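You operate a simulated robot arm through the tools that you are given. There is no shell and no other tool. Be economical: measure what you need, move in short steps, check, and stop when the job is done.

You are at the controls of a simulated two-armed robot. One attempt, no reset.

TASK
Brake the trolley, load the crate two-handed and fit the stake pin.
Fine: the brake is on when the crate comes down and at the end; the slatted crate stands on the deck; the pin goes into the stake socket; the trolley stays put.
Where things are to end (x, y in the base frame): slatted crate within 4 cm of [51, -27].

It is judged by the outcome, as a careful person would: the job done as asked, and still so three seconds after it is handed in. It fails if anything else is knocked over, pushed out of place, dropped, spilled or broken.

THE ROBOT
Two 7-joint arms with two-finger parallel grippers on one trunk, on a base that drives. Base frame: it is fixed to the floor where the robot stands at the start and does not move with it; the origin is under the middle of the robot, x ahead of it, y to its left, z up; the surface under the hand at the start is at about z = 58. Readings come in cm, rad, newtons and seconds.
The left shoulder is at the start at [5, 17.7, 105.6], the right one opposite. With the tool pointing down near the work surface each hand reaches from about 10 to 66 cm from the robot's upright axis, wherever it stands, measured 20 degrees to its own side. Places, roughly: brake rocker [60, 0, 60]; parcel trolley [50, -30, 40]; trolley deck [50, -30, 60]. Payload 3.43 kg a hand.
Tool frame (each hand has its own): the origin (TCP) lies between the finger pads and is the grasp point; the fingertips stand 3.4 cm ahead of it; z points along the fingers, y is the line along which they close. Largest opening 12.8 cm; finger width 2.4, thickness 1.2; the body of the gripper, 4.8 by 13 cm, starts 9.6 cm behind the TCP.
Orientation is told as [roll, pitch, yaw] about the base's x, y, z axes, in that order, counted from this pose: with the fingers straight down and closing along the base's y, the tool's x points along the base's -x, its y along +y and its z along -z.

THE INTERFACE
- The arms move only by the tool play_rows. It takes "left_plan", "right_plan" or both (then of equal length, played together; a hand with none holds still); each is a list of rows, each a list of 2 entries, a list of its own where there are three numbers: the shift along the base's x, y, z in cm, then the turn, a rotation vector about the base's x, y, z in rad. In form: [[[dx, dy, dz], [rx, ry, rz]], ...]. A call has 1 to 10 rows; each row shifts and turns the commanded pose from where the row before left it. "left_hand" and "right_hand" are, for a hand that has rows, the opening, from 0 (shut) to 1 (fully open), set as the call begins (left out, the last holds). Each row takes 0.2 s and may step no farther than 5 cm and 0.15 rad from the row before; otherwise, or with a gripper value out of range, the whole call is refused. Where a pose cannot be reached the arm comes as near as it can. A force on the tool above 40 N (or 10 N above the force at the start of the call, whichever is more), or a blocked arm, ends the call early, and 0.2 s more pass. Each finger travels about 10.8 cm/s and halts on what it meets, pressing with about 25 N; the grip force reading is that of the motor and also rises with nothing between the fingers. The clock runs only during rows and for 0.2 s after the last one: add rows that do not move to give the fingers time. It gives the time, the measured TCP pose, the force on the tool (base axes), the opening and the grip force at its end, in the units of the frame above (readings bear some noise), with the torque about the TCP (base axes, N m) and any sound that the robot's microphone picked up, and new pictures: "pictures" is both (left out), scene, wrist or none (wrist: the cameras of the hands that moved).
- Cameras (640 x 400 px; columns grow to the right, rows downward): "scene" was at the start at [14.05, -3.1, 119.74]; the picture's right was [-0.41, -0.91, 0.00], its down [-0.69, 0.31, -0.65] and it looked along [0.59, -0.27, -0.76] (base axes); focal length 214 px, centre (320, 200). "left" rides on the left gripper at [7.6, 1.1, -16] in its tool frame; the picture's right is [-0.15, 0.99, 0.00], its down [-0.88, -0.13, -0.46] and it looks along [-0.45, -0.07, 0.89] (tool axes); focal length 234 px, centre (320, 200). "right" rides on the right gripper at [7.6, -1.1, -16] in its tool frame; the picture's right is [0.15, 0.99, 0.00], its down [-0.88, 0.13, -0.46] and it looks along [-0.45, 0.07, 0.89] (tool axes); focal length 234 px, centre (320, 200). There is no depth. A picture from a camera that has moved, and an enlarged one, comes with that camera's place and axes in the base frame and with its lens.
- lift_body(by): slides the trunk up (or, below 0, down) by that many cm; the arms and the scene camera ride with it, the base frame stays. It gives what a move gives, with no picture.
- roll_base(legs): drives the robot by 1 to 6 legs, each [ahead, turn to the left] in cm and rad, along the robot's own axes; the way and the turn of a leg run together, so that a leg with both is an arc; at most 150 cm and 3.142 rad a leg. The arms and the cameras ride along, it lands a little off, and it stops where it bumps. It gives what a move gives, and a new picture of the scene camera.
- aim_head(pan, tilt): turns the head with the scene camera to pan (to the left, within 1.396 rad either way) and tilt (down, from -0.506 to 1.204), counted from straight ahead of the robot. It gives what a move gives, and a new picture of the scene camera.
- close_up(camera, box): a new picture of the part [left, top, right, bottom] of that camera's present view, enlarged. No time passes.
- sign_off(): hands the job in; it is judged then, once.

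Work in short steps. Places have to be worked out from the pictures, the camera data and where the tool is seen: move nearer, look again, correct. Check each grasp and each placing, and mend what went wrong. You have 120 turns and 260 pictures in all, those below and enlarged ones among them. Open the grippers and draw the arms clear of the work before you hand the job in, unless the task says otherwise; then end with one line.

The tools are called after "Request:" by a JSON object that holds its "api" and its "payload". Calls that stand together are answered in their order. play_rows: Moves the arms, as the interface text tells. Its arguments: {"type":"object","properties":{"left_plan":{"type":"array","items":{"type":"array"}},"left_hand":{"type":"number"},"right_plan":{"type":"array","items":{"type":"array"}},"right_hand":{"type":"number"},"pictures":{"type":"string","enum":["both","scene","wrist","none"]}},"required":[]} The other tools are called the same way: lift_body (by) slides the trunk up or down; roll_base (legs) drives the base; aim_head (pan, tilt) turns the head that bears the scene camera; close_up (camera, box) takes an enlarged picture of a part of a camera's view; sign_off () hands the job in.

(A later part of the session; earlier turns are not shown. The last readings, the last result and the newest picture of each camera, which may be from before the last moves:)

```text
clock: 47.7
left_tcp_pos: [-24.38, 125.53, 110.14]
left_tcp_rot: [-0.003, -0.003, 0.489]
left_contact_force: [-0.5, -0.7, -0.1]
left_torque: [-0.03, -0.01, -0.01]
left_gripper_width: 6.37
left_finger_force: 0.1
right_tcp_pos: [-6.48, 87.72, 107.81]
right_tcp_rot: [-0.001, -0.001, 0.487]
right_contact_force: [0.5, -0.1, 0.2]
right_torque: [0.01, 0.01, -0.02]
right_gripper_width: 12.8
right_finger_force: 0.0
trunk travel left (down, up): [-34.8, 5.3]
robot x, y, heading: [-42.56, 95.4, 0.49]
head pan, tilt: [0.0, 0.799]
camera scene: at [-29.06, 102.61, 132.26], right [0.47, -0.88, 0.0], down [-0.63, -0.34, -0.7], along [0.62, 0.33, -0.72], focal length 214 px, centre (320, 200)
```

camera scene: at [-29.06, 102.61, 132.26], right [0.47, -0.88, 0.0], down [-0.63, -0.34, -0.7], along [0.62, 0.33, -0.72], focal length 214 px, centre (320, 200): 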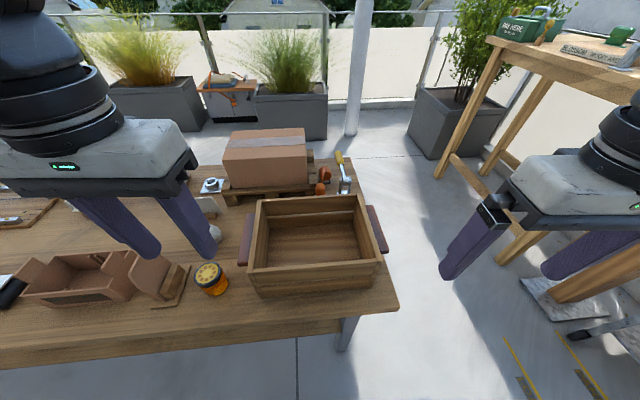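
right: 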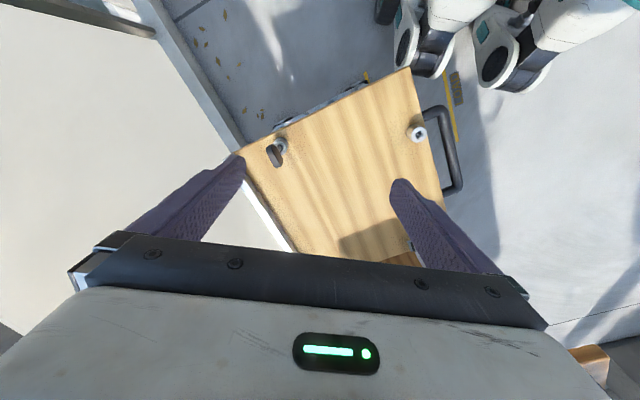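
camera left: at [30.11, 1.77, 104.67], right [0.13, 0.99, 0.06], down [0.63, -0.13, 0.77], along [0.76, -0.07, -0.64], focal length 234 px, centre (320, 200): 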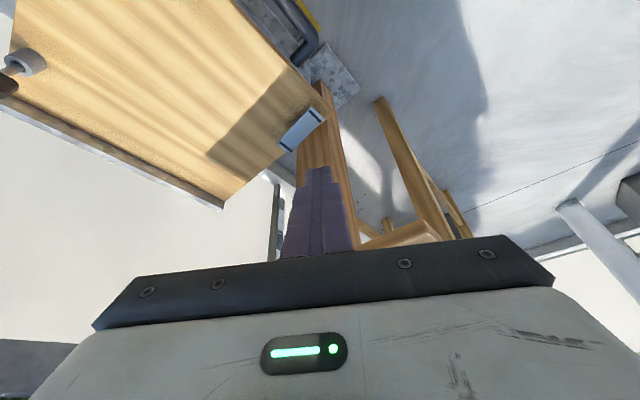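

I now face the crate squarely; handles ≈ [3.5,105] and [-12,130], z ≈ 93. I zoom in to see the handles' form.

Request:
{"api": "close_up", "payload": {"camera": "scene", "box": [225, 180, 401, 290]}}

Request:
{"api": "close_up", "payload": {"camera": "left", "box": [0, 0, 640, 400]}}

```text
3.64 times, centred on (313, 235) of scene
camera zoom: at [-29.06, 102.61, 132.26], right [0.47, -0.88, 0.0], down [-0.63, -0.34, -0.7], along [0.62, 0.33, -0.72], focal length 780 px, centre (346, 73)
```

zoom: 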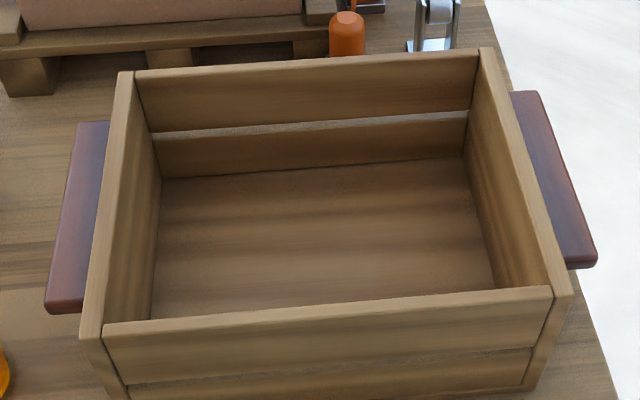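

```text
1.00 times, centred on (320, 200) of left (not enlarged: the box is as wide or as high as the picture)
camera zoom: at [-31.7, 123.06, 125.97], right [-0.34, 0.94, 0.0], down [0.84, 0.3, 0.46], along [0.43, 0.15, -0.89], focal length 234 px, centre (320, 200)
```

zoom: 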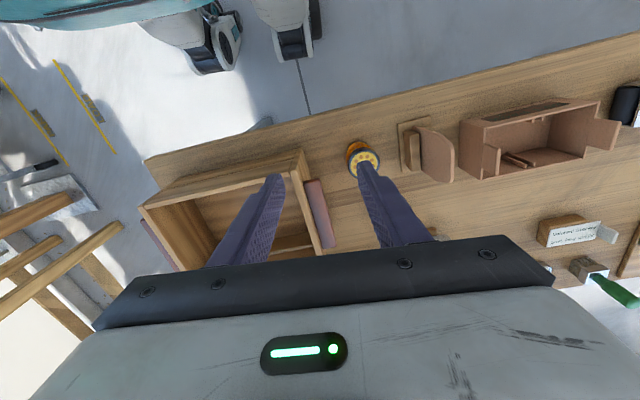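

Bars protrude from the end walls just below the rim. Plan: grip wall + bar from above (one finger inside). I bring both hands above the grip points, opened ~8.5 cm and yawed with the crate.

Request:
{"api": "play_rows", "payload": {"left_plan": [[[2.9, 0.6, -1], [0, 0, 0.05]], [[2.9, 0.6, -1], [0, 0, 0.05]], [[2.9, 0.6, -1], [0, 0, 0]], [[2.8, 0.6, -1], [0, 0, 0]], [[0, 0, 0], [0, 0, 0]]], "right_plan": [[[2.05, 4.5, -0.5], [0, 0, 0.05]], [[2.05, 4.5, -0.5], [0, 0, 0.05]], [[2.05, 4.5, -0.5], [0, 0, 0]], [[2.05, 4.5, -0.5], [0, 0, 0]], [[0, 0, 0], [0, 0, 0]]], "left_hand": 0.66, "right_hand": 0.66}}

Request:
{"api": "close_up", "payload": {"camera": "scene", "box": [200, 160, 424, 300]}}

```text
clock: 48.9
left_tcp_pos: [-12.85, 128.05, 105.99]
left_tcp_rot: [-0.002, -0.004, 0.591]
left_contact_force: [0.1, -0.7, 0.3]
left_torque: [-0.02, 0.0, 0.04]
left_gripper_width: 8.48
left_finger_force: 0.0
right_tcp_pos: [1.59, 105.68, 105.8]
right_tcp_rot: [0.002, 0.0, 0.59]
right_contact_force: [-0.8, 0.4, 0.6]
right_torque: [0.02, 0.0, -0.01]
right_gripper_width: 8.48
right_finger_force: 0.1
trunk travel left (down, up): [-34.8, 5.3]
robot x, y, heading: [-42.11, 95.74, 0.487]
head pan, tilt: [0.0, 0.799]
camera scene: at [-29.08, 102.57, 132.26], right [0.47, -0.88, 0.0], down [-0.63, -0.34, -0.7], along [0.62, 0.33, -0.72], focal length 214 px, centre (320, 200)
camera right: at [-4.04, 100.73, 121.92], right [-0.67, 0.74, 0.0], down [0.66, 0.6, 0.46], along [0.34, 0.31, -0.89], focal length 234 px, centre (320, 200)
camera left: at [-19.8, 124.67, 121.96], right [-0.43, 0.9, 0.0], down [0.8, 0.38, 0.46], along [0.42, 0.2, -0.89], focal length 234 px, centre (320, 200)
```

scene: 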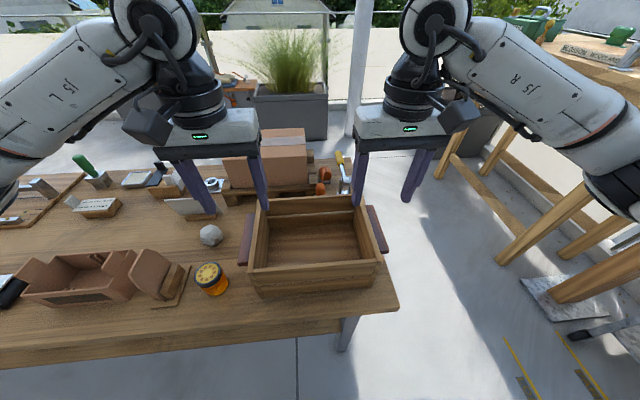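
right: 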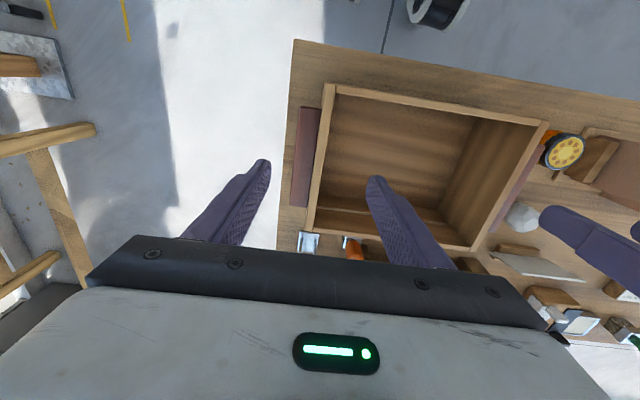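
left: 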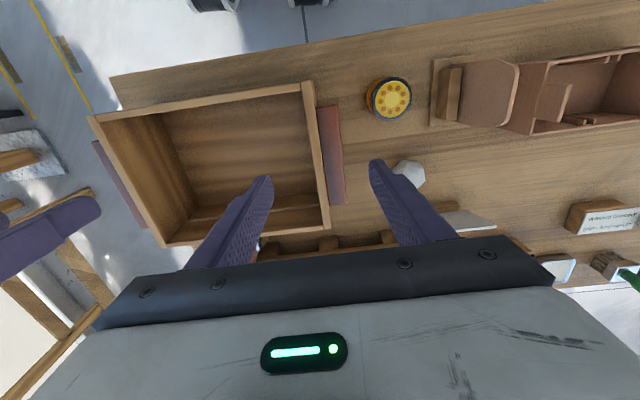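

```text
2.86 times, centred on (312, 230) of scene
camera zoom: at [-29.08, 102.57, 132.26], right [0.47, -0.88, 0.0], down [-0.63, -0.34, -0.7], along [0.62, 0.33, -0.72], focal length 613 px, centre (343, 114)
```

zoom: 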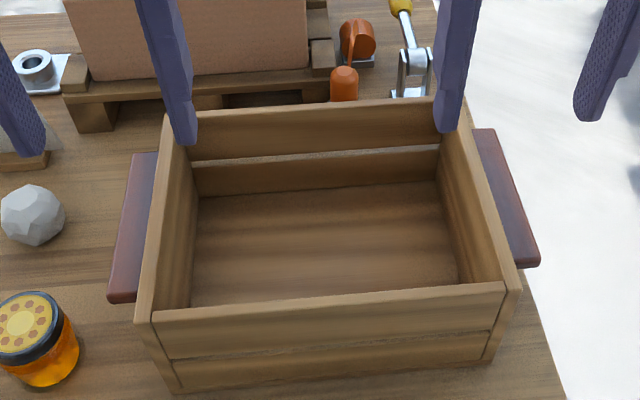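

Triangulating from both wrist cameras: rim z ≈ 92.7, bars' top ≈ 91.2. I nudge both hands outward slightly and descend until the tips just straddle the walls.

Request:
{"api": "play_rows", "payload": {"left_plan": [[[-0.3, 0.4, -3], [0, 0, 0]], [[0, 0, -3], [0, 0, 0]], [[0, 0, -3], [0, 0, 0]], [[0, 0, -1.5], [0, 0, 0]]], "right_plan": [[[0.45, -0.65, -3], [0, 0, 0]], [[0, 0, -3], [0, 0, 0]], [[0, 0, -3], [0, 0, 0]], [[0, 0, -1.3], [0, 0, 0]]], "pictures": "wrist"}}

```text
clock: 49.9
left_tcp_pos: [-13.06, 128.19, 95.54]
left_tcp_rot: [-0.003, -0.005, 0.59]
left_contact_force: [-0.1, 0.0, -0.1]
left_torque: [-0.02, -0.02, 0.0]
left_gripper_width: 8.46
left_finger_force: 0.2
right_tcp_pos: [2.0, 105.02, 95.47]
right_tcp_rot: [-0.001, -0.001, 0.589]
right_contact_force: [0.2, 0.2, 0.3]
right_torque: [0.0, 0.0, -0.01]
right_gripper_width: 8.45
right_finger_force: 0.0
trunk travel left (down, up): [-34.8, 5.3]
robot x, y, heading: [-42.1, 95.56, 0.492]
head pan, tilt: [0.0, 0.799]
camera right: at [-3.46, 100.05, 111.61], right [-0.67, 0.74, 0.0], down [0.66, 0.6, 0.46], along [0.34, 0.31, -0.89], focal length 234 px, centre (320, 200)
camera left: at [-20.06, 125.0, 111.44], right [-0.43, 0.9, 0.0], down [0.8, 0.38, 0.46], along [0.42, 0.2, -0.89], focal length 234 px, centre (320, 200)
```

right: 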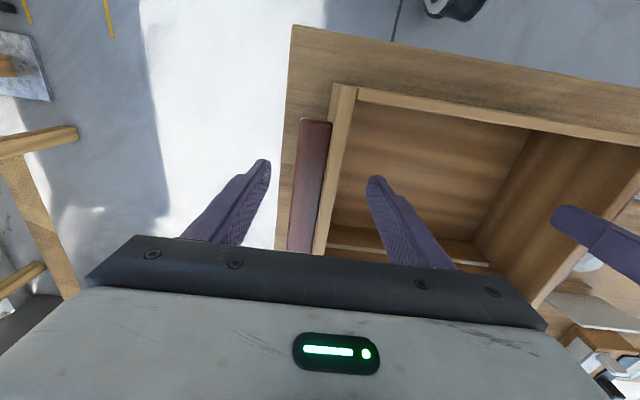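
left: 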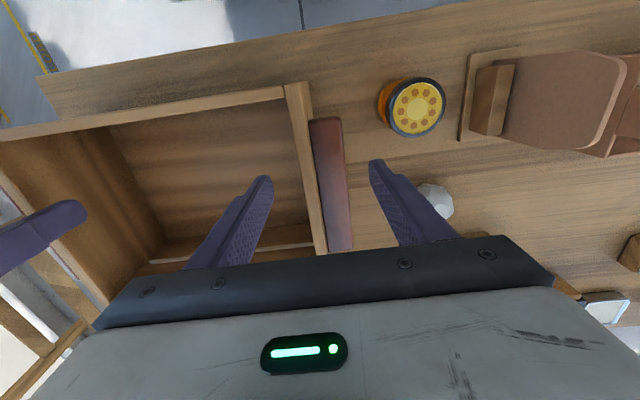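

Both hands straddle wall and bar. I shift 1 cm forward to the bar's middle, descend to z ≈ 90.5, then close.

Request:
{"api": "play_rows", "payload": {"left_plan": [[[0.8, 0.5, -1.5], [0, 0, 0]], [[0, 0, -2], [0, 0, 0]], [[0, 0, -1.5], [0, 0, 0]]], "right_plan": [[[0.8, 0.5, -1.5], [0, 0, 0]], [[0, 0, -2], [0, 0, 0]], [[0, 0, -1.5], [0, 0, 0]]], "pictures": "none"}}

Request:
{"api": "play_rows", "payload": {"left_plan": [[[0, 0, 0], [0, 0, 0]], [[0, 0, 0], [0, 0, 0]], [[0, 0, 0], [0, 0, 0]]], "right_plan": [[[0, 0, 0], [0, 0, 0]], [[0, 0, 0], [0, 0, 0]], [[0, 0, 0], [0, 0, 0]]], "left_hand": 0.2, "right_hand": 0.2}}

```text
clock: 50.7
left_tcp_pos: [-12.44, 128.93, 90.68]
left_tcp_rot: [-0.001, -0.004, 0.59]
left_contact_force: [-0.6, -0.4, -0.3]
left_torque: [0.0, 0.0, 0.0]
left_gripper_width: 8.45
left_finger_force: 0.1
right_tcp_pos: [3.05, 105.56, 90.52]
right_tcp_rot: [0.001, 0.0, 0.59]
right_contact_force: [0.9, 0.0, -0.4]
right_torque: [0.04, -0.01, 0.02]
right_gripper_width: 8.46
right_finger_force: 0.0
trunk travel left (down, up): [-34.8, 5.3]
robot x, y, heading: [-42.68, 95.6, 0.487]
head pan, tilt: [0.0, 0.799]
```

```text
clock: 51.5
left_tcp_pos: [-12.58, 129.06, 90.62]
left_tcp_rot: [0.007, -0.001, 0.594]
left_contact_force: [-16.9, 22.8, 0.9]
left_torque: [-0.56, -0.64, -0.63]
left_gripper_width: 3.93
left_finger_force: 25.2
right_tcp_pos: [3.26, 105.24, 90.59]
right_tcp_rot: [-0.008, 0.002, 0.584]
right_contact_force: [14.3, -22.8, -0.2]
right_torque: [0.74, 0.45, 0.07]
right_gripper_width: 3.91
right_finger_force: 24.2
trunk travel left (down, up): [-34.8, 5.3]
robot x, y, heading: [-42.16, 95.63, 0.486]
head pan, tilt: [0.0, 0.799]
camera scene: at [-29.08, 102.6, 132.26], right [0.47, -0.88, 0.0], down [-0.63, -0.34, -0.7], along [0.62, 0.33, -0.72], focal length 214 px, centre (320, 200)
camera right: at [-2.4, 100.44, 106.72], right [-0.67, 0.74, -0.01], down [0.66, 0.6, 0.45], along [0.34, 0.3, -0.89], focal length 234 px, centre (320, 200)
camera left: at [-19.44, 125.77, 106.51], right [-0.43, 0.9, 0.01], down [0.8, 0.38, 0.46], along [0.41, 0.2, -0.89], focal length 234 px, centre (320, 200)
```

scene: 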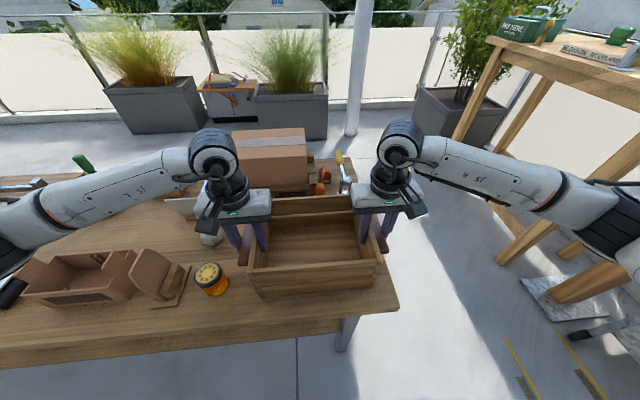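
right: 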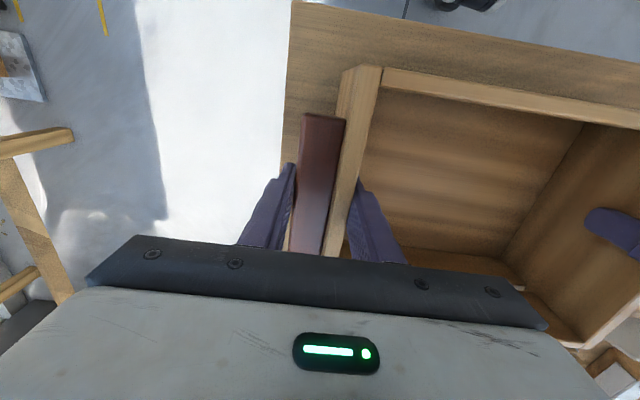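
left: 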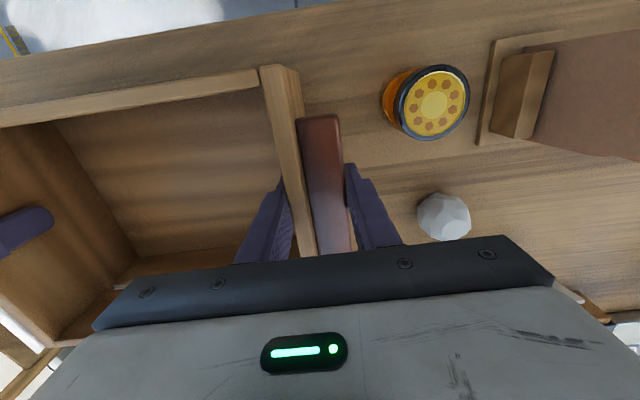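

Both grip (3.9 cm). There's a ~28 N sideways load, so I ease the hands outward a little to balance the fingers.

Request:
{"api": "play_rows", "payload": {"left_plan": [[[-0.22, 0.33, 0], [0, 0, 0]], [[0, 0, 0], [0, 0, 0]]], "right_plan": [[[0.22, -0.33, 0], [0, 0, 0]], [[0, 0, 0], [0, 0, 0]]], "left_hand": 0, "right_hand": 0, "pictures": "none"}}

```text
clock: 52.1
left_tcp_pos: [-12.6, 129.17, 90.57]
left_tcp_rot: [-0.001, -0.003, 0.59]
left_contact_force: [-4.3, 6.1, -0.2]
left_torque: [0.23, 0.73, -0.29]
left_gripper_width: 3.9
left_finger_force: 25.0
right_tcp_pos: [3.32, 105.24, 90.57]
right_tcp_rot: [0.002, 0.0, 0.587]
right_contact_force: [7.0, -7.4, 0.7]
right_torque: [-0.52, 0.27, -0.8]
right_gripper_width: 3.93
right_finger_force: 25.3
trunk travel left (down, up): [-34.8, 5.3]
robot x, y, heading: [-42.5, 95.35, 0.49]
head pan, tilt: [0.0, 0.799]
```

Balanced. I test-lift 2 cm with both hands.

Request:
{"api": "play_rows", "payload": {"left_plan": [[[0, 0, 0.5], [0, 0, 0]], [[0, 0, 0.5], [0, 0, 0]], [[0, 0, 0.5], [0, 0, 0]], [[0, 0, 0.5], [0, 0, 0]]], "right_plan": [[[0, 0, 0.5], [0, 0, 0]], [[0, 0, 0.5], [0, 0, 0]], [[0, 0, 0.5], [0, 0, 0]], [[0, 0, 0.5], [0, 0, 0]]], "pictures": "scene"}}

```text
clock: 53.1
left_tcp_pos: [-12.66, 129.21, 92.46]
left_tcp_rot: [-0.002, -0.001, 0.59]
left_contact_force: [2.0, -5.4, -10.5]
left_torque: [0.36, 0.89, -0.21]
left_gripper_width: 3.89
left_finger_force: 25.5
right_tcp_pos: [3.31, 105.35, 92.49]
right_tcp_rot: [0.003, 0.001, 0.593]
right_contact_force: [-0.7, 5.9, -4.3]
right_torque: [0.27, -0.22, -0.44]
right_gripper_width: 3.9
right_finger_force: 25.3
trunk travel left (down, up): [-34.8, 5.3]
robot x, y, heading: [-42.23, 95.27, 0.485]
head pan, tilt: [0.0, 0.799]
camera scene: at [-28.97, 102.67, 132.23], right [0.47, -0.88, 0.0], down [-0.63, -0.34, -0.7], along [0.61, 0.33, -0.72], focal length 214 px, centre (320, 200)
```

scene: 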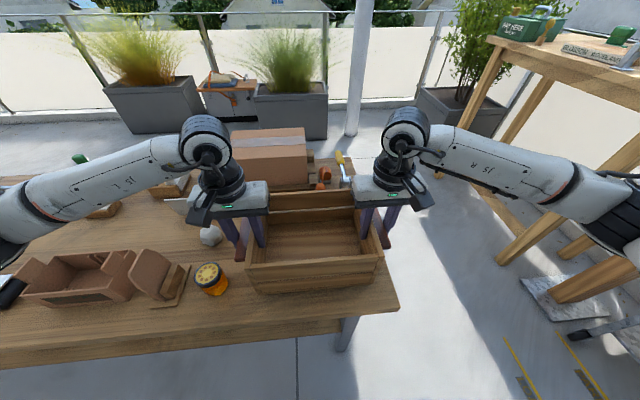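

The crate lifts cleanly (~1.5 kg, shared). I raise it further to clear the jar, then back away from the bench.

Request:
{"api": "play_rows", "payload": {"left_plan": [[[0, 0, 1], [0, 0, 0]], [[0, 0, 1.5], [0, 0, 0]], [[0, 0, 1.5], [0, 0, 0]], [[0, 0, 1.5], [0, 0, 0]], [[0, 0, 1.5], [0, 0, 0]], [[0, 0, 1], [0, 0, 0]]], "right_plan": [[[0, 0, 1], [0, 0, 0]], [[0, 0, 1.5], [0, 0, 0]], [[0, 0, 1.5], [0, 0, 0]], [[0, 0, 1.5], [0, 0, 0]], [[0, 0, 1.5], [0, 0, 0]], [[0, 0, 1], [0, 0, 0]]], "pictures": "scene"}}

Request:
{"api": "roll_base", "payload": {"legs": [[-20, 0]]}}

```text
clock: 54.5
left_tcp_pos: [-12.61, 129.31, 100.53]
left_tcp_rot: [-0.004, 0.0, 0.588]
left_contact_force: [5.1, -15.8, -10.0]
left_torque: [0.66, 0.07, -0.76]
left_gripper_width: 3.92
left_finger_force: 25.1
right_tcp_pos: [3.37, 105.32, 100.48]
right_tcp_rot: [0.002, 0.0, 0.588]
right_contact_force: [-4.4, 16.3, -5.2]
right_torque: [-0.26, 0.51, -0.71]
right_gripper_width: 3.9
right_finger_force: 24.9
trunk travel left (down, up): [-34.8, 5.3]
robot x, y, heading: [-42.8, 95.6, 0.492]
head pan, tilt: [0.0, 0.799]
camera scene: at [-28.97, 102.67, 132.23], right [0.47, -0.88, 0.0], down [-0.63, -0.34, -0.7], along [0.61, 0.33, -0.72], focal length 214 px, centre (320, 200)
```

scene: 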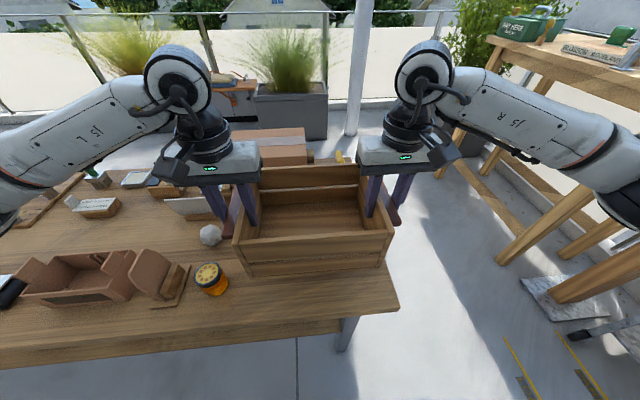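

```text
clock: 56.1
left_tcp_pos: [-29.8, 119.89, 100.51]
left_tcp_rot: [-0.003, -0.003, 0.583]
left_contact_force: [4.8, -17.2, -8.9]
left_torque: [0.43, 0.32, -0.66]
left_gripper_width: 3.9
left_finger_force: 25.0
right_tcp_pos: [-14.08, 95.94, 100.51]
right_tcp_rot: [0.003, -0.001, 0.586]
right_contact_force: [-6.2, 17.3, -7.3]
right_torque: [-0.29, -0.03, -0.71]
right_gripper_width: 3.9
right_finger_force: 25.0
trunk travel left (down, up): [-34.8, 5.3]
robot x, y, heading: [-59.67, 86.17, 0.485]
head pan, tilt: [0.0, 0.799]
camera scene: at [-46.38, 93.38, 132.25], right [0.47, -0.88, 0.0], down [-0.63, -0.33, -0.7], along [0.62, 0.32, -0.72], focal length 214 px, centre (320, 200)
```

scene: 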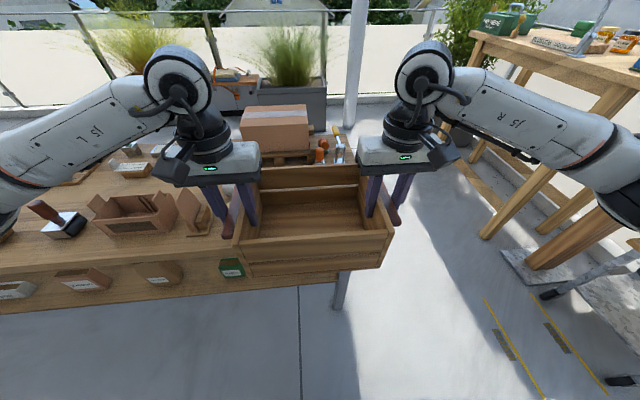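

Crate held well and clear of the bench. I back a bit more and turn right toward the open floor.

Request:
{"api": "roll_base", "payload": {"legs": [[-12, 0], [0, -1.89]]}}

```text
clock: 61.9
left_tcp_pos: [-47.98, 41.51, 100.51]
left_tcp_rot: [-0.003, -0.002, -1.307]
left_contact_force: [-4.1, 3.3, -9.3]
left_torque: [0.25, -0.48, -0.58]
left_gripper_width: 3.9
left_finger_force: 25.1
right_tcp_pos: [-75.72, 34.35, 100.49]
right_tcp_rot: [0.005, 0.001, -1.308]
right_contact_force: [5.1, -3.6, -6.8]
right_torque: [0.1, 0.07, -0.61]
right_gripper_width: 3.9
right_finger_force: 24.9
trunk travel left (down, up): [-34.8, 5.3]
robot x, y, heading: [-70.19, 80.61, -1.411]
head pan, tilt: [0.0, 0.799]
camera scene: at [-68.02, 65.69, 132.23], right [-0.99, -0.16, 0.0], down [-0.12, 0.71, -0.7], along [0.11, -0.69, -0.72], focal length 214 px, centre (320, 200)
```

scene: 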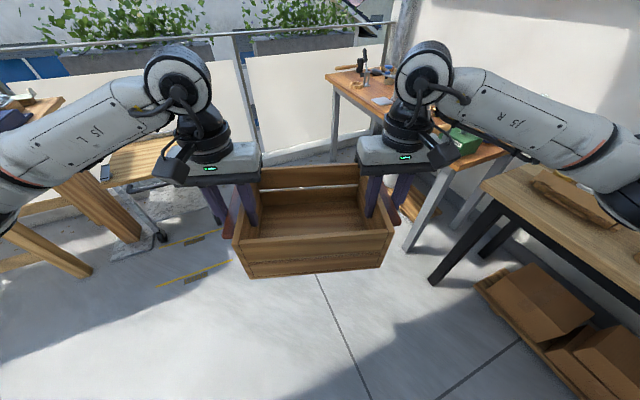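

Crate steady. The floor ahead is clear; I drive forward and angle toward the trolley's front side.

Request:
{"api": "roll_base", "payload": {"legs": [[80, 0], [0, 0.61], [42, 0]]}}

```text
clock: 69.9
left_tcp_pos: [11.61, -45.68, 100.45]
left_tcp_rot: [-0.002, -0.002, -0.705]
left_contact_force: [-4.3, 0.5, -9.5]
left_torque: [0.41, -0.27, -0.4]
left_gripper_width: 3.91
left_finger_force: 24.4
right_tcp_pos: [-7.02, -67.51, 100.34]
right_tcp_rot: [0.004, 0.001, -0.705]
right_contact_force: [4.6, 0.0, -6.8]
right_torque: [0.05, 0.25, -0.52]
right_gripper_width: 3.9
right_finger_force: 25.0
trunk travel left (down, up): [-34.8, 5.3]
robot x, y, heading: [-29.16, -26.8, -0.81]
head pan, tilt: [0.0, 0.799]
camera scene: at [-18.5, -37.22, 132.23], right [-0.72, -0.69, 0.0], down [-0.5, 0.52, -0.7], along [0.48, -0.5, -0.72], focal length 214 px, centre (320, 200)
```

scene: 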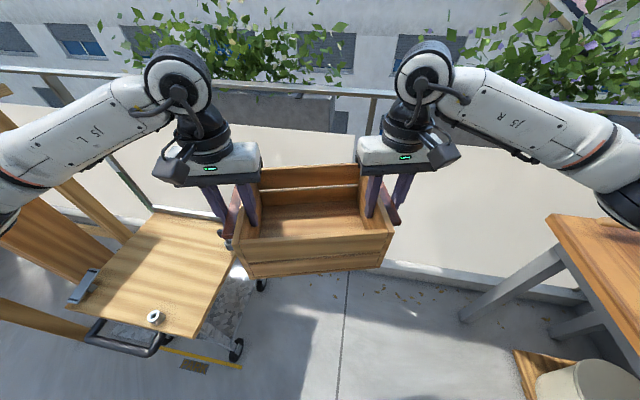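

I go a bit further, turn to face the deck, and look.

Request:
{"api": "roll_base", "payload": {"legs": [[8, 0], [0, 0.91]]}}

```text
clock: 73.3
left_tcp_pos: [16.46, -11.17, 100.46]
left_tcp_rot: [-0.002, -0.001, 0.22]
left_contact_force: [-2.6, -3.6, -7.9]
left_torque: [0.35, 0.4, -0.45]
left_gripper_width: 3.9
left_finger_force: 24.7
right_tcp_pos: [22.76, -39.24, 100.43]
right_tcp_rot: [0.003, 0.0, 0.219]
right_contact_force: [2.9, 4.5, -7.5]
right_torque: [-0.31, -0.14, -0.63]
right_gripper_width: 3.87
right_finger_force: 25.3
trunk travel left (down, up): [-34.8, 5.3]
robot x, y, heading: [-23.34, -31.83, 0.116]
head pan, tilt: [0.0, 0.799]
camera scene: at [-8.42, -30.19, 132.23], right [0.12, -0.99, 0.0], down [-0.71, -0.09, -0.7], along [0.69, 0.08, -0.72], focal length 214 px, centre (320, 200)
```

scene: 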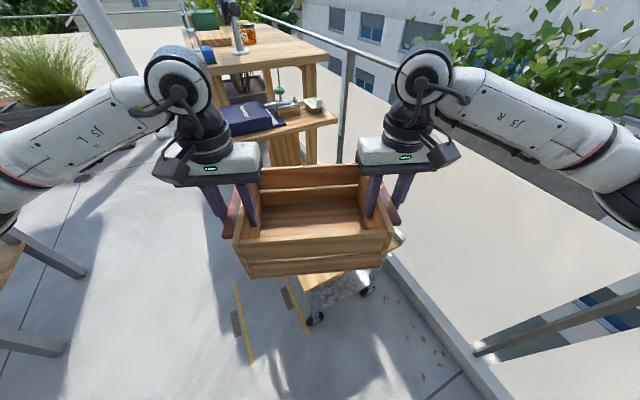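

Grasp midpoint is [19.6,-25.2]. I drive 14 cm ahead, leaving the remainder for the arms.

Request:
{"api": "roll_base", "payload": {"legs": [[14, 0]]}}

```text
clock: 74.7
left_tcp_pos: [30.66, -9.54, 100.34]
left_tcp_rot: [-0.002, 0.0, 0.222]
left_contact_force: [0.3, -2.8, -8.3]
left_torque: [0.6, 0.05, -0.24]
left_gripper_width: 3.89
left_finger_force: 25.2
right_tcp_pos: [36.99, -37.55, 100.33]
right_tcp_rot: [0.003, -0.001, 0.221]
right_contact_force: [0.9, 3.2, -7.6]
right_torque: [-0.49, 0.25, -0.21]
right_gripper_width: 3.89
right_finger_force: 24.6
trunk travel left (down, up): [-34.8, 5.3]
robot x, y, heading: [-9.32, -30.59, 0.125]
head pan, tilt: [0.0, 0.799]
camera scene: at [5.8, -28.48, 132.22], right [0.12, -0.99, 0.0], down [-0.71, -0.09, -0.7], along [0.69, 0.08, -0.72], focal length 214 px, centre (320, 200)
```

scene: 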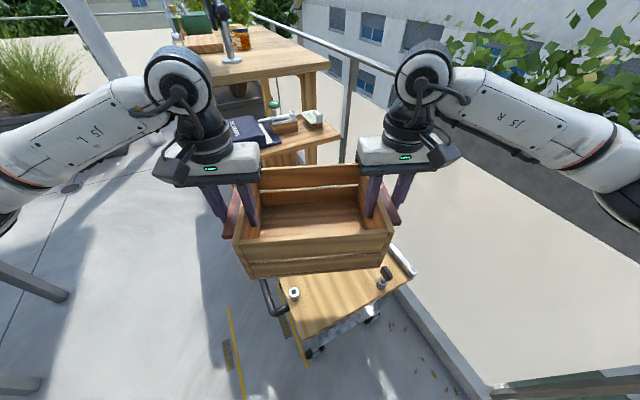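

I extend both arms together to bring the crate over the deck centre.

Request:
{"api": "play_rows", "payload": {"left_plan": [[[1.5, -0.4, 0], [0, 0, 0]], [[2.2, -0.5, 0], [0, 0, 0]], [[2.2, -0.5, 0], [0, 0, 0]], [[2.2, -0.5, 0], [0, 0, 0]], [[2.2, -0.5, 0], [0, 0, 0]], [[2.2, -0.5, 0], [0, 0, 0]], [[2.2, -0.4, 0], [0, 0, 0]], [[1.8, -0.4, 0], [0, 0, 0]]], "right_plan": [[[1.5, -0.4, 0], [0, 0, 0]], [[2.2, -0.5, 0], [0, 0, 0]], [[2.2, -0.5, 0], [0, 0, 0]], [[2.2, -0.5, 0], [0, 0, 0]], [[2.2, -0.5, 0], [0, 0, 0]], [[2.2, -0.5, 0], [0, 0, 0]], [[2.2, -0.4, 0], [0, 0, 0]], [[1.8, -0.4, 0], [0, 0, 0]]], "pictures": "scene"}}

```text
clock: 76.5
left_tcp_pos: [47.07, -13.27, 100.33]
left_tcp_rot: [-0.001, 0.0, 0.22]
left_contact_force: [3.3, -6.7, -9.9]
left_torque: [0.52, 0.25, 0.68]
left_gripper_width: 3.89
left_finger_force: 25.3
right_tcp_pos: [53.33, -41.19, 100.27]
right_tcp_rot: [0.004, -0.002, 0.223]
right_contact_force: [-2.7, 6.5, -7.1]
right_torque: [-0.35, 0.05, -0.32]
right_gripper_width: 3.91
right_finger_force: 25.2
trunk travel left (down, up): [-34.8, 5.3]
robot x, y, heading: [-9.17, -30.36, 0.128]
head pan, tilt: [0.0, 0.799]
camera scene: at [5.8, -28.51, 132.22], right [0.12, -0.99, 0.0], down [-0.71, -0.09, -0.7], along [0.69, 0.08, -0.72], focal length 214 px, centre (320, 200)
```

scene: 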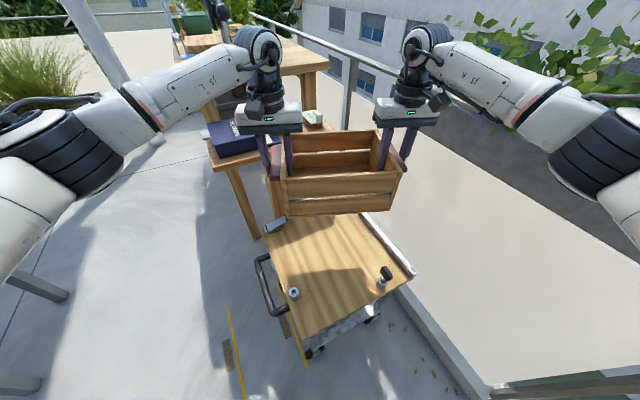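

Crate is over the deck centre with the sockets and rocker clear. I lower the trunk 20 cm.

Request:
{"api": "lift_body", "payload": {"by": -20}}

Request:
{"api": "aim_head", "payload": {"pan": -0.1, "tilt": 0.85}}

```text
clock: 78.6
left_tcp_pos: [47.1, -13.27, 80.32]
left_tcp_rot: [-0.004, -0.001, 0.22]
left_contact_force: [5.4, -16.9, -8.9]
left_torque: [0.63, 0.46, 0.35]
left_gripper_width: 3.89
left_finger_force: 24.7
right_tcp_pos: [53.32, -41.35, 80.33]
right_tcp_rot: [0.005, 0.0, 0.222]
right_contact_force: [-4.7, 16.1, -6.6]
right_torque: [-0.6, -0.18, -0.09]
right_gripper_width: 3.88
right_finger_force: 24.8
trunk travel left (down, up): [-14.8, 25.3]
robot x, y, heading: [-9.33, -30.5, 0.119]
head pan, tilt: [0.0, 0.799]
```

```text
clock: 79.3
left_tcp_pos: [47.04, -13.37, 80.31]
left_tcp_rot: [-0.005, 0.0, 0.218]
left_contact_force: [4.8, -19.1, -7.4]
left_torque: [0.52, 0.49, 0.22]
left_gripper_width: 3.89
left_finger_force: 24.9
right_tcp_pos: [53.31, -41.21, 80.4]
right_tcp_rot: [0.006, -0.001, 0.222]
right_contact_force: [-5.0, 18.7, -7.9]
right_torque: [-0.68, -0.31, -0.13]
right_gripper_width: 3.89
right_finger_force: 25.2
trunk travel left (down, up): [-14.8, 25.3]
robot x, y, heading: [-9.26, -30.54, 0.127]
head pan, tilt: [-0.099, 0.85]
camera scene: at [5.54, -29.3, 111.83], right [0.02, -1.0, 0.0], down [-0.75, -0.02, -0.66], along [0.66, 0.01, -0.75], focal length 214 px, centre (320, 200)
```

scene: 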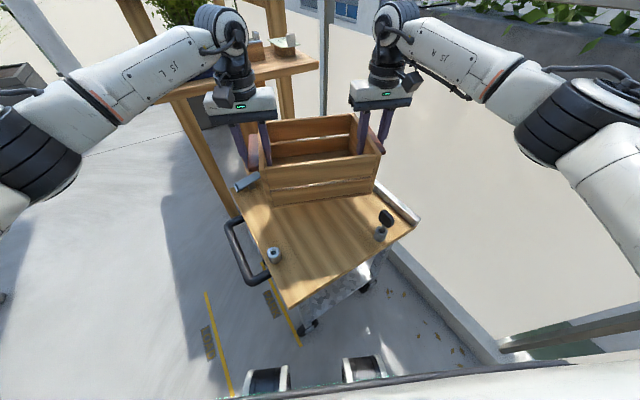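

Looks well placed. I lower with the arms, slowly at the end until the deck takes the load.

Request:
{"api": "play_rows", "payload": {"left_plan": [[[0, 0, -2], [0, 0, 0]], [[0, 0, -2], [0, 0, 0]], [[0, 0, -2], [0, 0, 0]], [[0, 0, -2], [0, 0, 0]], [[0, 0, -0.5], [0, 0, 0]], [[0, 0, 0], [0, 0, 0]]], "right_plan": [[[0, 0, -2], [0, 0, 0]], [[0, 0, -2], [0, 0, 0]], [[0, 0, -2], [0, 0, 0]], [[0, 0, -2], [0, 0, 0]], [[0, 0, -0.5], [0, 0, 0]], [[0, 0, 0], [0, 0, 0]]], "pictures": "both"}}

```text
clock: 80.7
left_tcp_pos: [46.94, -13.18, 71.85]
left_tcp_rot: [-0.002, 0.001, 0.22]
left_contact_force: [5.2, -18.8, -9.2]
left_torque: [0.94, -0.06, 0.27]
left_gripper_width: 3.86
left_finger_force: 24.7
right_tcp_pos: [53.27, -41.26, 71.76]
right_tcp_rot: [0.007, 0.0, 0.224]
right_contact_force: [-6.3, 17.8, -6.4]
right_torque: [-0.7, 0.38, -0.04]
right_gripper_width: 3.9
right_finger_force: 24.8
trunk travel left (down, up): [-14.8, 25.3]
robot x, y, heading: [-9.19, -30.45, 0.126]
head pan, tilt: [-0.099, 0.85]
camera scene: at [5.54, -29.31, 111.83], right [0.02, -1.0, 0.0], down [-0.75, -0.02, -0.66], along [0.66, 0.01, -0.75], focal length 214 px, centre (320, 200)
camera right: at [46.31, -43.99, 87.89], right [-0.36, 0.93, 0.01], down [0.83, 0.32, 0.46], along [0.42, 0.17, -0.89], focal length 234 px, centre (320, 200)
camera left: at [39.37, -13.76, 87.72], right [-0.07, 1.0, 0.0], down [0.89, 0.07, 0.46], along [0.46, 0.03, -0.89], focal length 234 px, centre (320, 200)
```

scene: 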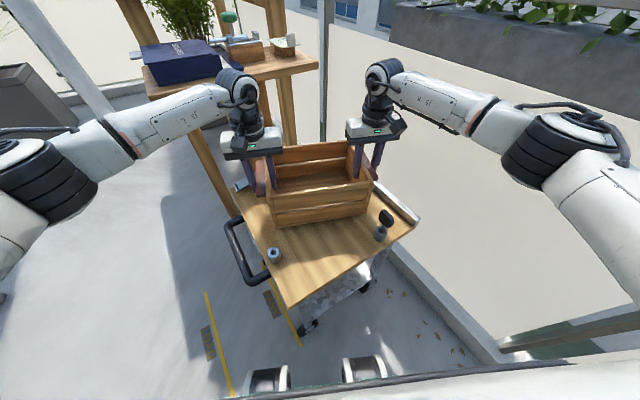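
right: 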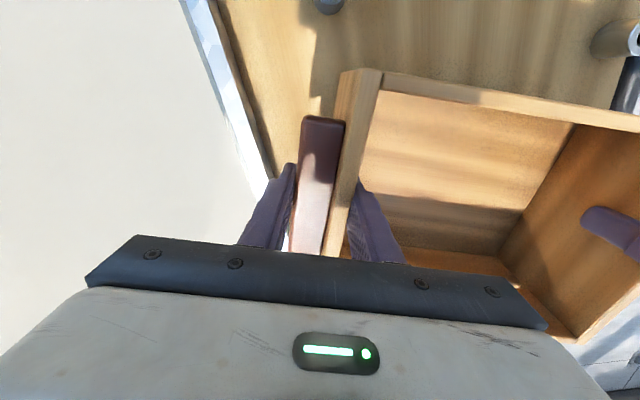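
left: 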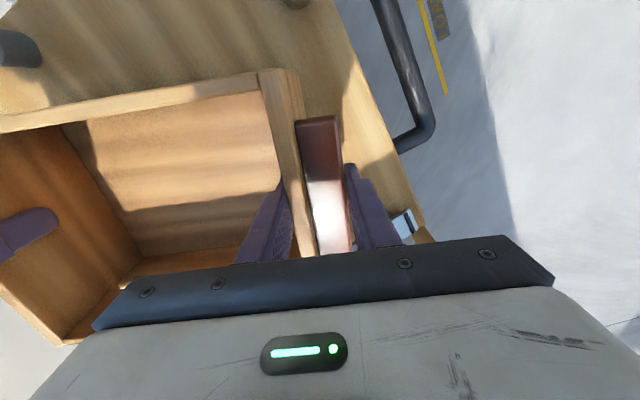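

Bottom is ~2 cm above the deck. I continue down in small steps.

Request:
{"api": "play_rows", "payload": {"left_plan": [[[0, 0, -0.5], [0, 0, 0]], [[0, 0, -0.5], [0, 0, 0]], [[0, 0, -0.4], [0, 0, 0]], [[0, 0, 0], [0, 0, 0]]], "right_plan": [[[0, 0, -0.5], [0, 0, 0]], [[0, 0, -0.5], [0, 0, 0]], [[0, 0, -0.4], [0, 0, 0]], [[0, 0, 0], [0, 0, 0]]], "pictures": "none"}}

```text
clock: 81.7
left_tcp_pos: [46.95, -13.21, 70.38]
left_tcp_rot: [-0.004, 0.0, 0.22]
left_contact_force: [3.8, -16.7, -8.4]
left_torque: [0.78, -0.09, 0.11]
left_gripper_width: 3.89
left_finger_force: 25.4
right_tcp_pos: [53.14, -41.35, 70.38]
right_tcp_rot: [0.004, -0.001, 0.223]
right_contact_force: [-3.2, 17.3, -6.8]
right_torque: [-0.54, 0.37, -0.13]
right_gripper_width: 3.92
right_finger_force: 24.6
trunk travel left (down, up): [-14.8, 25.3]
robot x, y, heading: [-9.68, -30.55, 0.123]
head pan, tilt: [-0.099, 0.85]
```

Request:
{"api": "play_rows", "payload": {"left_plan": [[[0, 0, -0.4], [0, 0, 0]], [[0, 0, -0.4], [0, 0, 0]], [[0, 0, -0.3], [0, 0, 0]], [[0, 0, 0], [0, 0, 0]]], "right_plan": [[[0, 0, -0.4], [0, 0, 0]], [[0, 0, -0.4], [0, 0, 0]], [[0, 0, -0.3], [0, 0, 0]], [[0, 0, 0], [0, 0, 0]]], "pictures": "none"}}

Request:
{"api": "close_up", "payload": {"camera": "scene", "box": [220, 140, 436, 275]}}

```text
clock: 82.7
left_tcp_pos: [47.0, -13.25, 69.33]
left_tcp_rot: [-0.003, -0.002, 0.219]
left_contact_force: [3.4, -20.2, -5.9]
left_torque: [0.43, 0.29, 0.22]
left_gripper_width: 3.88
left_finger_force: 24.7
right_tcp_pos: [53.21, -41.25, 69.27]
right_tcp_rot: [0.005, 0.001, 0.222]
right_contact_force: [-4.7, 20.5, -9.6]
right_torque: [-0.92, -0.17, -0.39]
right_gripper_width: 3.92
right_finger_force: 24.9
trunk travel left (down, up): [-14.8, 25.3]
robot x, y, heading: [-9.67, -30.39, 0.115]
head pan, tilt: [-0.099, 0.85]
```

```text
2.96 times, centred on (328, 208) of scene
camera zoom: at [5.54, -29.31, 111.83], right [0.02, -1.0, 0.0], down [-0.75, -0.02, -0.66], along [0.66, 0.01, -0.75], focal length 636 px, centre (296, 178)
```

zoom: 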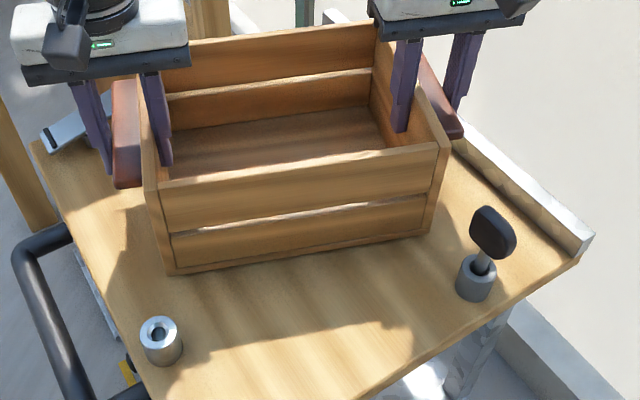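

Still carried. Continue lowering gently.

Request:
{"api": "play_rows", "payload": {"left_plan": [[[0, 0, -0.3], [0, 0, 0]], [[0, 0, -0.3], [0, 0, 0]], [[0, 0, -0.3], [0, 0, 0]], [[0, 0, 0], [0, 0, 0]]], "right_plan": [[[0, 0, -0.3], [0, 0, 0]], [[0, 0, -0.3], [0, 0, 0]], [[0, 0, -0.3], [0, 0, 0]], [[0, 0, 0], [0, 0, 0]]], "pictures": "none"}}

```text
clock: 83.7
left_tcp_pos: [46.91, -13.25, 68.68]
left_tcp_rot: [-0.003, -0.005, 0.22]
left_contact_force: [2.7, -17.2, 6.8]
left_torque: [0.77, -0.47, 0.06]
left_gripper_width: 3.91
left_finger_force: 24.8
right_tcp_pos: [53.35, -41.22, 68.72]
right_tcp_rot: [0.004, -0.004, 0.221]
right_contact_force: [-3.6, 17.0, -0.6]
right_torque: [-0.41, -0.66, -0.09]
right_gripper_width: 3.92
right_finger_force: 25.2
trunk travel left (down, up): [-14.8, 25.3]
robot x, y, heading: [-9.55, -30.07, 0.125]
head pan, tilt: [-0.099, 0.85]
```

The deck has taken the load (z ≈ 68.7). I ease the side tension and open both hands moderately.

Request:
{"api": "play_rows", "payload": {"left_plan": [[[0.06, -0.25, 0.1], [0, 0, 0]], [[0, 0, 0], [0, 0, 0]]], "right_plan": [[[-0.06, 0.25, -0.1], [0, 0, 0]], [[0, 0, 0], [0, 0, 0]]], "pictures": "none"}}

Request:
{"api": "play_rows", "payload": {"left_plan": [[[0, 0, 0], [0, 0, 0]], [[0, 0, 0], [0, 0, 0]]], "right_plan": [[[0, 0, 0], [0, 0, 0]], [[0, 0, 0], [0, 0, 0]]], "left_hand": 0.52, "right_hand": 0.52}}

```text
clock: 84.3
left_tcp_pos: [47.04, -13.29, 68.66]
left_tcp_rot: [0.0, -0.004, 0.221]
left_contact_force: [1.0, -3.5, 3.3]
left_torque: [-0.46, -0.07, -0.6]
left_gripper_width: 3.91
left_finger_force: 25.1
right_tcp_pos: [53.22, -41.27, 68.6]
right_tcp_rot: [0.0, -0.003, 0.22]
right_contact_force: [-1.9, 3.6, 11.6]
right_torque: [0.05, 0.35, 0.6]
right_gripper_width: 3.88
right_finger_force: 25.4
trunk travel left (down, up): [-14.8, 25.3]
robot x, y, heading: [-9.78, -30.54, 0.12]
head pan, tilt: [-0.099, 0.85]
```

```text
clock: 84.9
left_tcp_pos: [46.97, -13.35, 68.47]
left_tcp_rot: [0.0, -0.001, 0.221]
left_contact_force: [-0.8, -0.9, -0.2]
left_torque: [0.03, -0.01, 0.01]
left_gripper_width: 6.66
left_finger_force: 0.1
right_tcp_pos: [53.2, -41.22, 68.43]
right_tcp_rot: [0.003, -0.003, 0.22]
right_contact_force: [0.7, 0.4, -0.3]
right_torque: [0.02, 0.0, -0.01]
right_gripper_width: 6.66
right_finger_force: 0.1
trunk travel left (down, up): [-14.8, 25.3]
robot x, y, heading: [-9.34, -30.54, 0.118]
head pan, tilt: [-0.099, 0.85]
camera scene: at [5.41, -29.31, 111.85], right [0.02, -1.0, 0.0], down [-0.75, -0.02, -0.66], along [0.66, 0.01, -0.75], focal length 214 px, centre (320, 200)
camera right: at [46.18, -43.86, 84.5], right [-0.36, 0.93, 0.0], down [0.83, 0.32, 0.46], along [0.43, 0.17, -0.89], focal length 234 px, centre (320, 200)
camera left: at [39.37, -13.96, 84.5], right [-0.07, 1.0, 0.0], down [0.89, 0.07, 0.46], along [0.46, 0.03, -0.89], focal length 234 px, centre (320, 200)
```

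scene: 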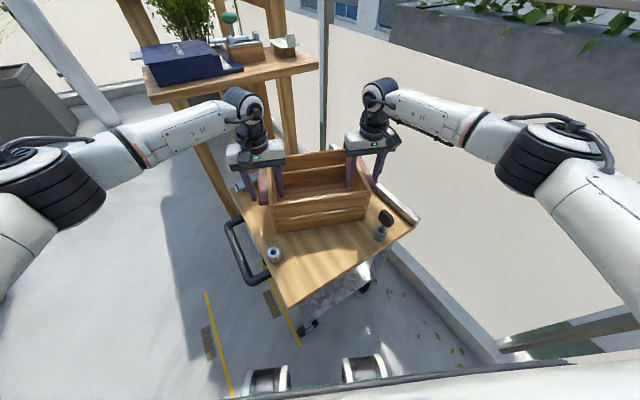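
right: 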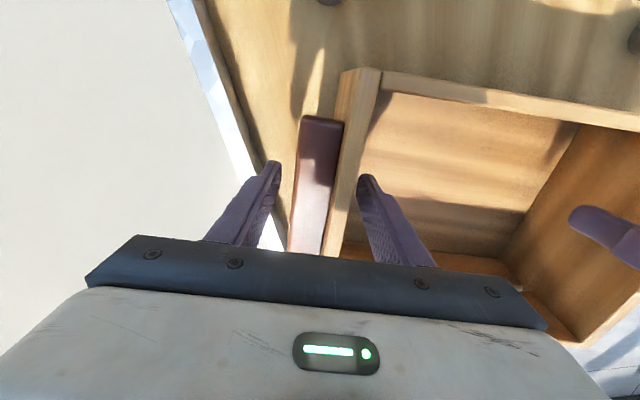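
left: 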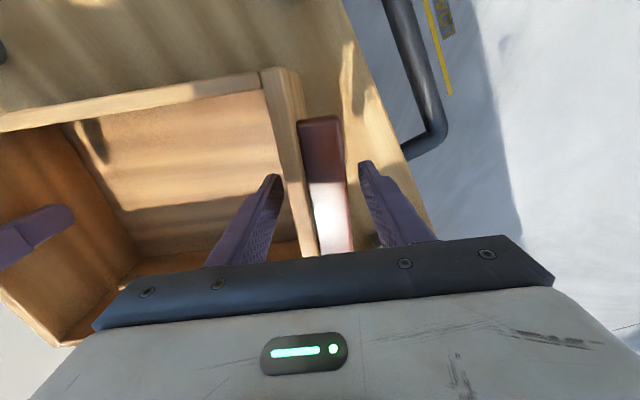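

Released. I raise both hands straight up clear of the crate.

Request:
{"api": "play_rows", "payload": {"left_plan": [[[0, 0, 2], [0, 0, 0]], [[0, 0, 3], [0, 0, 0]], [[0, 0, 3], [0, 0, 0]], [[0, 0, 3], [0, 0, 0]], [[-1, 0, 3], [0, 0, 0]], [[-1, 0, 3], [0, 0, 0]]], "right_plan": [[[0, 0, 2], [0, 0, 0]], [[0, 0, 3], [0, 0, 0]], [[0, 0, 3], [0, 0, 0]], [[0, 0, 3], [0, 0, 0]], [[-1, 0, 3], [0, 0, 0]], [[-1, 0, 3], [0, 0, 0]]]}}

Request:
{"api": "close_up", "payload": {"camera": "scene", "box": [200, 120, 440, 270]}}

Request:
{"api": "close_up", "payload": {"camera": "scene", "box": [130, 0, 330, 125]}}

```text
clock: 86.3
left_tcp_pos: [44.98, -13.39, 85.75]
left_tcp_rot: [-0.002, -0.002, 0.219]
left_contact_force: [-0.4, 0.2, -0.2]
left_torque: [-0.03, 0.02, -0.04]
left_gripper_width: 6.67
left_finger_force: 0.0
right_tcp_pos: [51.21, -40.98, 85.63]
right_tcp_rot: [0.003, -0.002, 0.219]
right_contact_force: [-0.4, 0.5, 0.5]
right_torque: [-0.01, -0.04, -0.01]
right_gripper_width: 6.66
right_finger_force: 0.2
trunk travel left (down, up): [-14.8, 25.3]
robot x, y, heading: [-9.69, -30.42, 0.119]
head pan, tilt: [-0.099, 0.85]
camera scene: at [5.38, -29.31, 111.85], right [0.02, -1.0, 0.0], down [-0.75, -0.02, -0.66], along [0.66, 0.01, -0.75], focal length 214 px, centre (320, 200)
camera right: at [44.16, -43.75, 101.68], right [-0.36, 0.93, 0.0], down [0.83, 0.32, 0.46], along [0.43, 0.17, -0.89], focal length 234 px, centre (320, 200)
camera left: at [37.34, -13.95, 101.69], right [-0.07, 1.0, 0.0], down [0.89, 0.07, 0.46], along [0.46, 0.03, -0.89], focal length 234 px, centre (320, 200)
```

scene: 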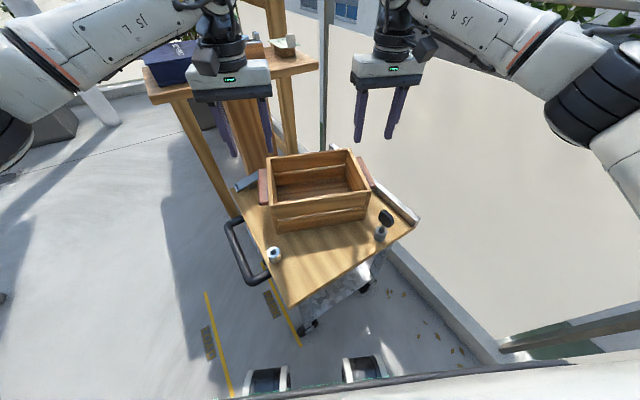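
right: 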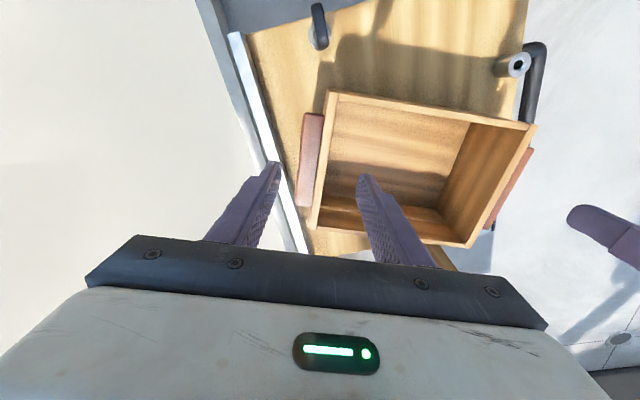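
left: 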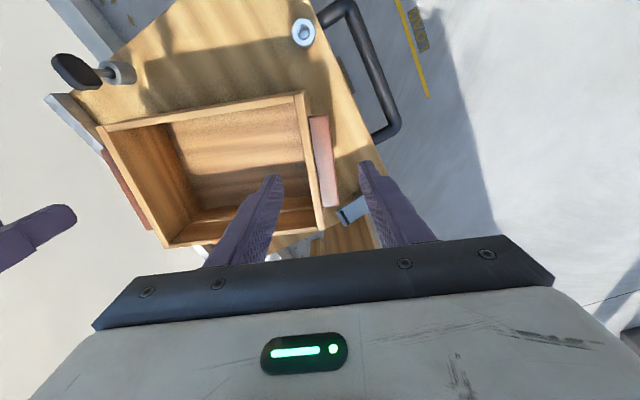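

```text
2.67 times, centred on (320, 195) of scene
camera zoom: at [5.38, -29.31, 111.85], right [0.02, -1.0, 0.0], down [-0.75, -0.02, -0.66], along [0.66, 0.01, -0.75], focal length 572 px, centre (320, 213)
```

zoom: 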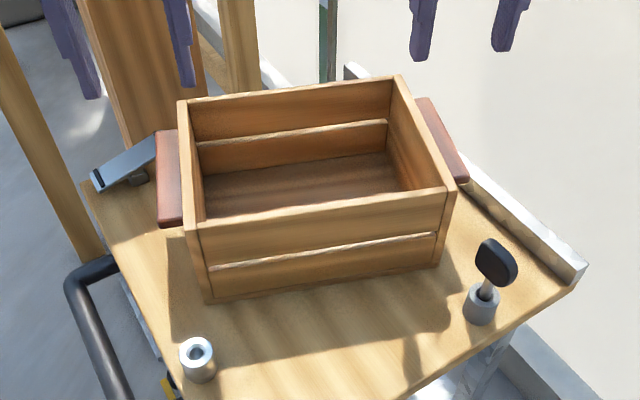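

```text
3.20 times, centred on (230, 62) of scene
camera zoom: at [5.38, -29.31, 111.85], right [0.02, -1.0, 0.0], down [-0.75, -0.02, -0.66], along [0.66, 0.01, -0.75], focal length 686 px, centre (608, 640)
```

zoom: 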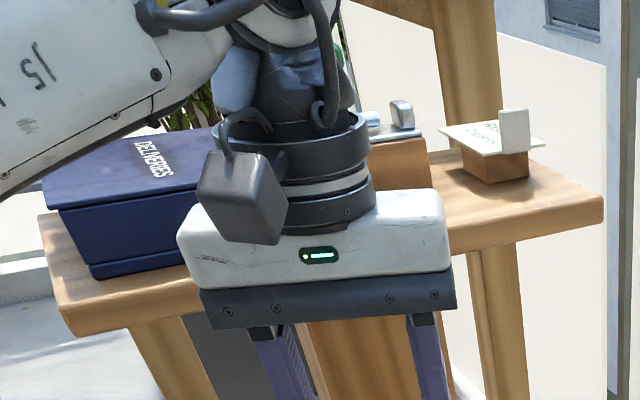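

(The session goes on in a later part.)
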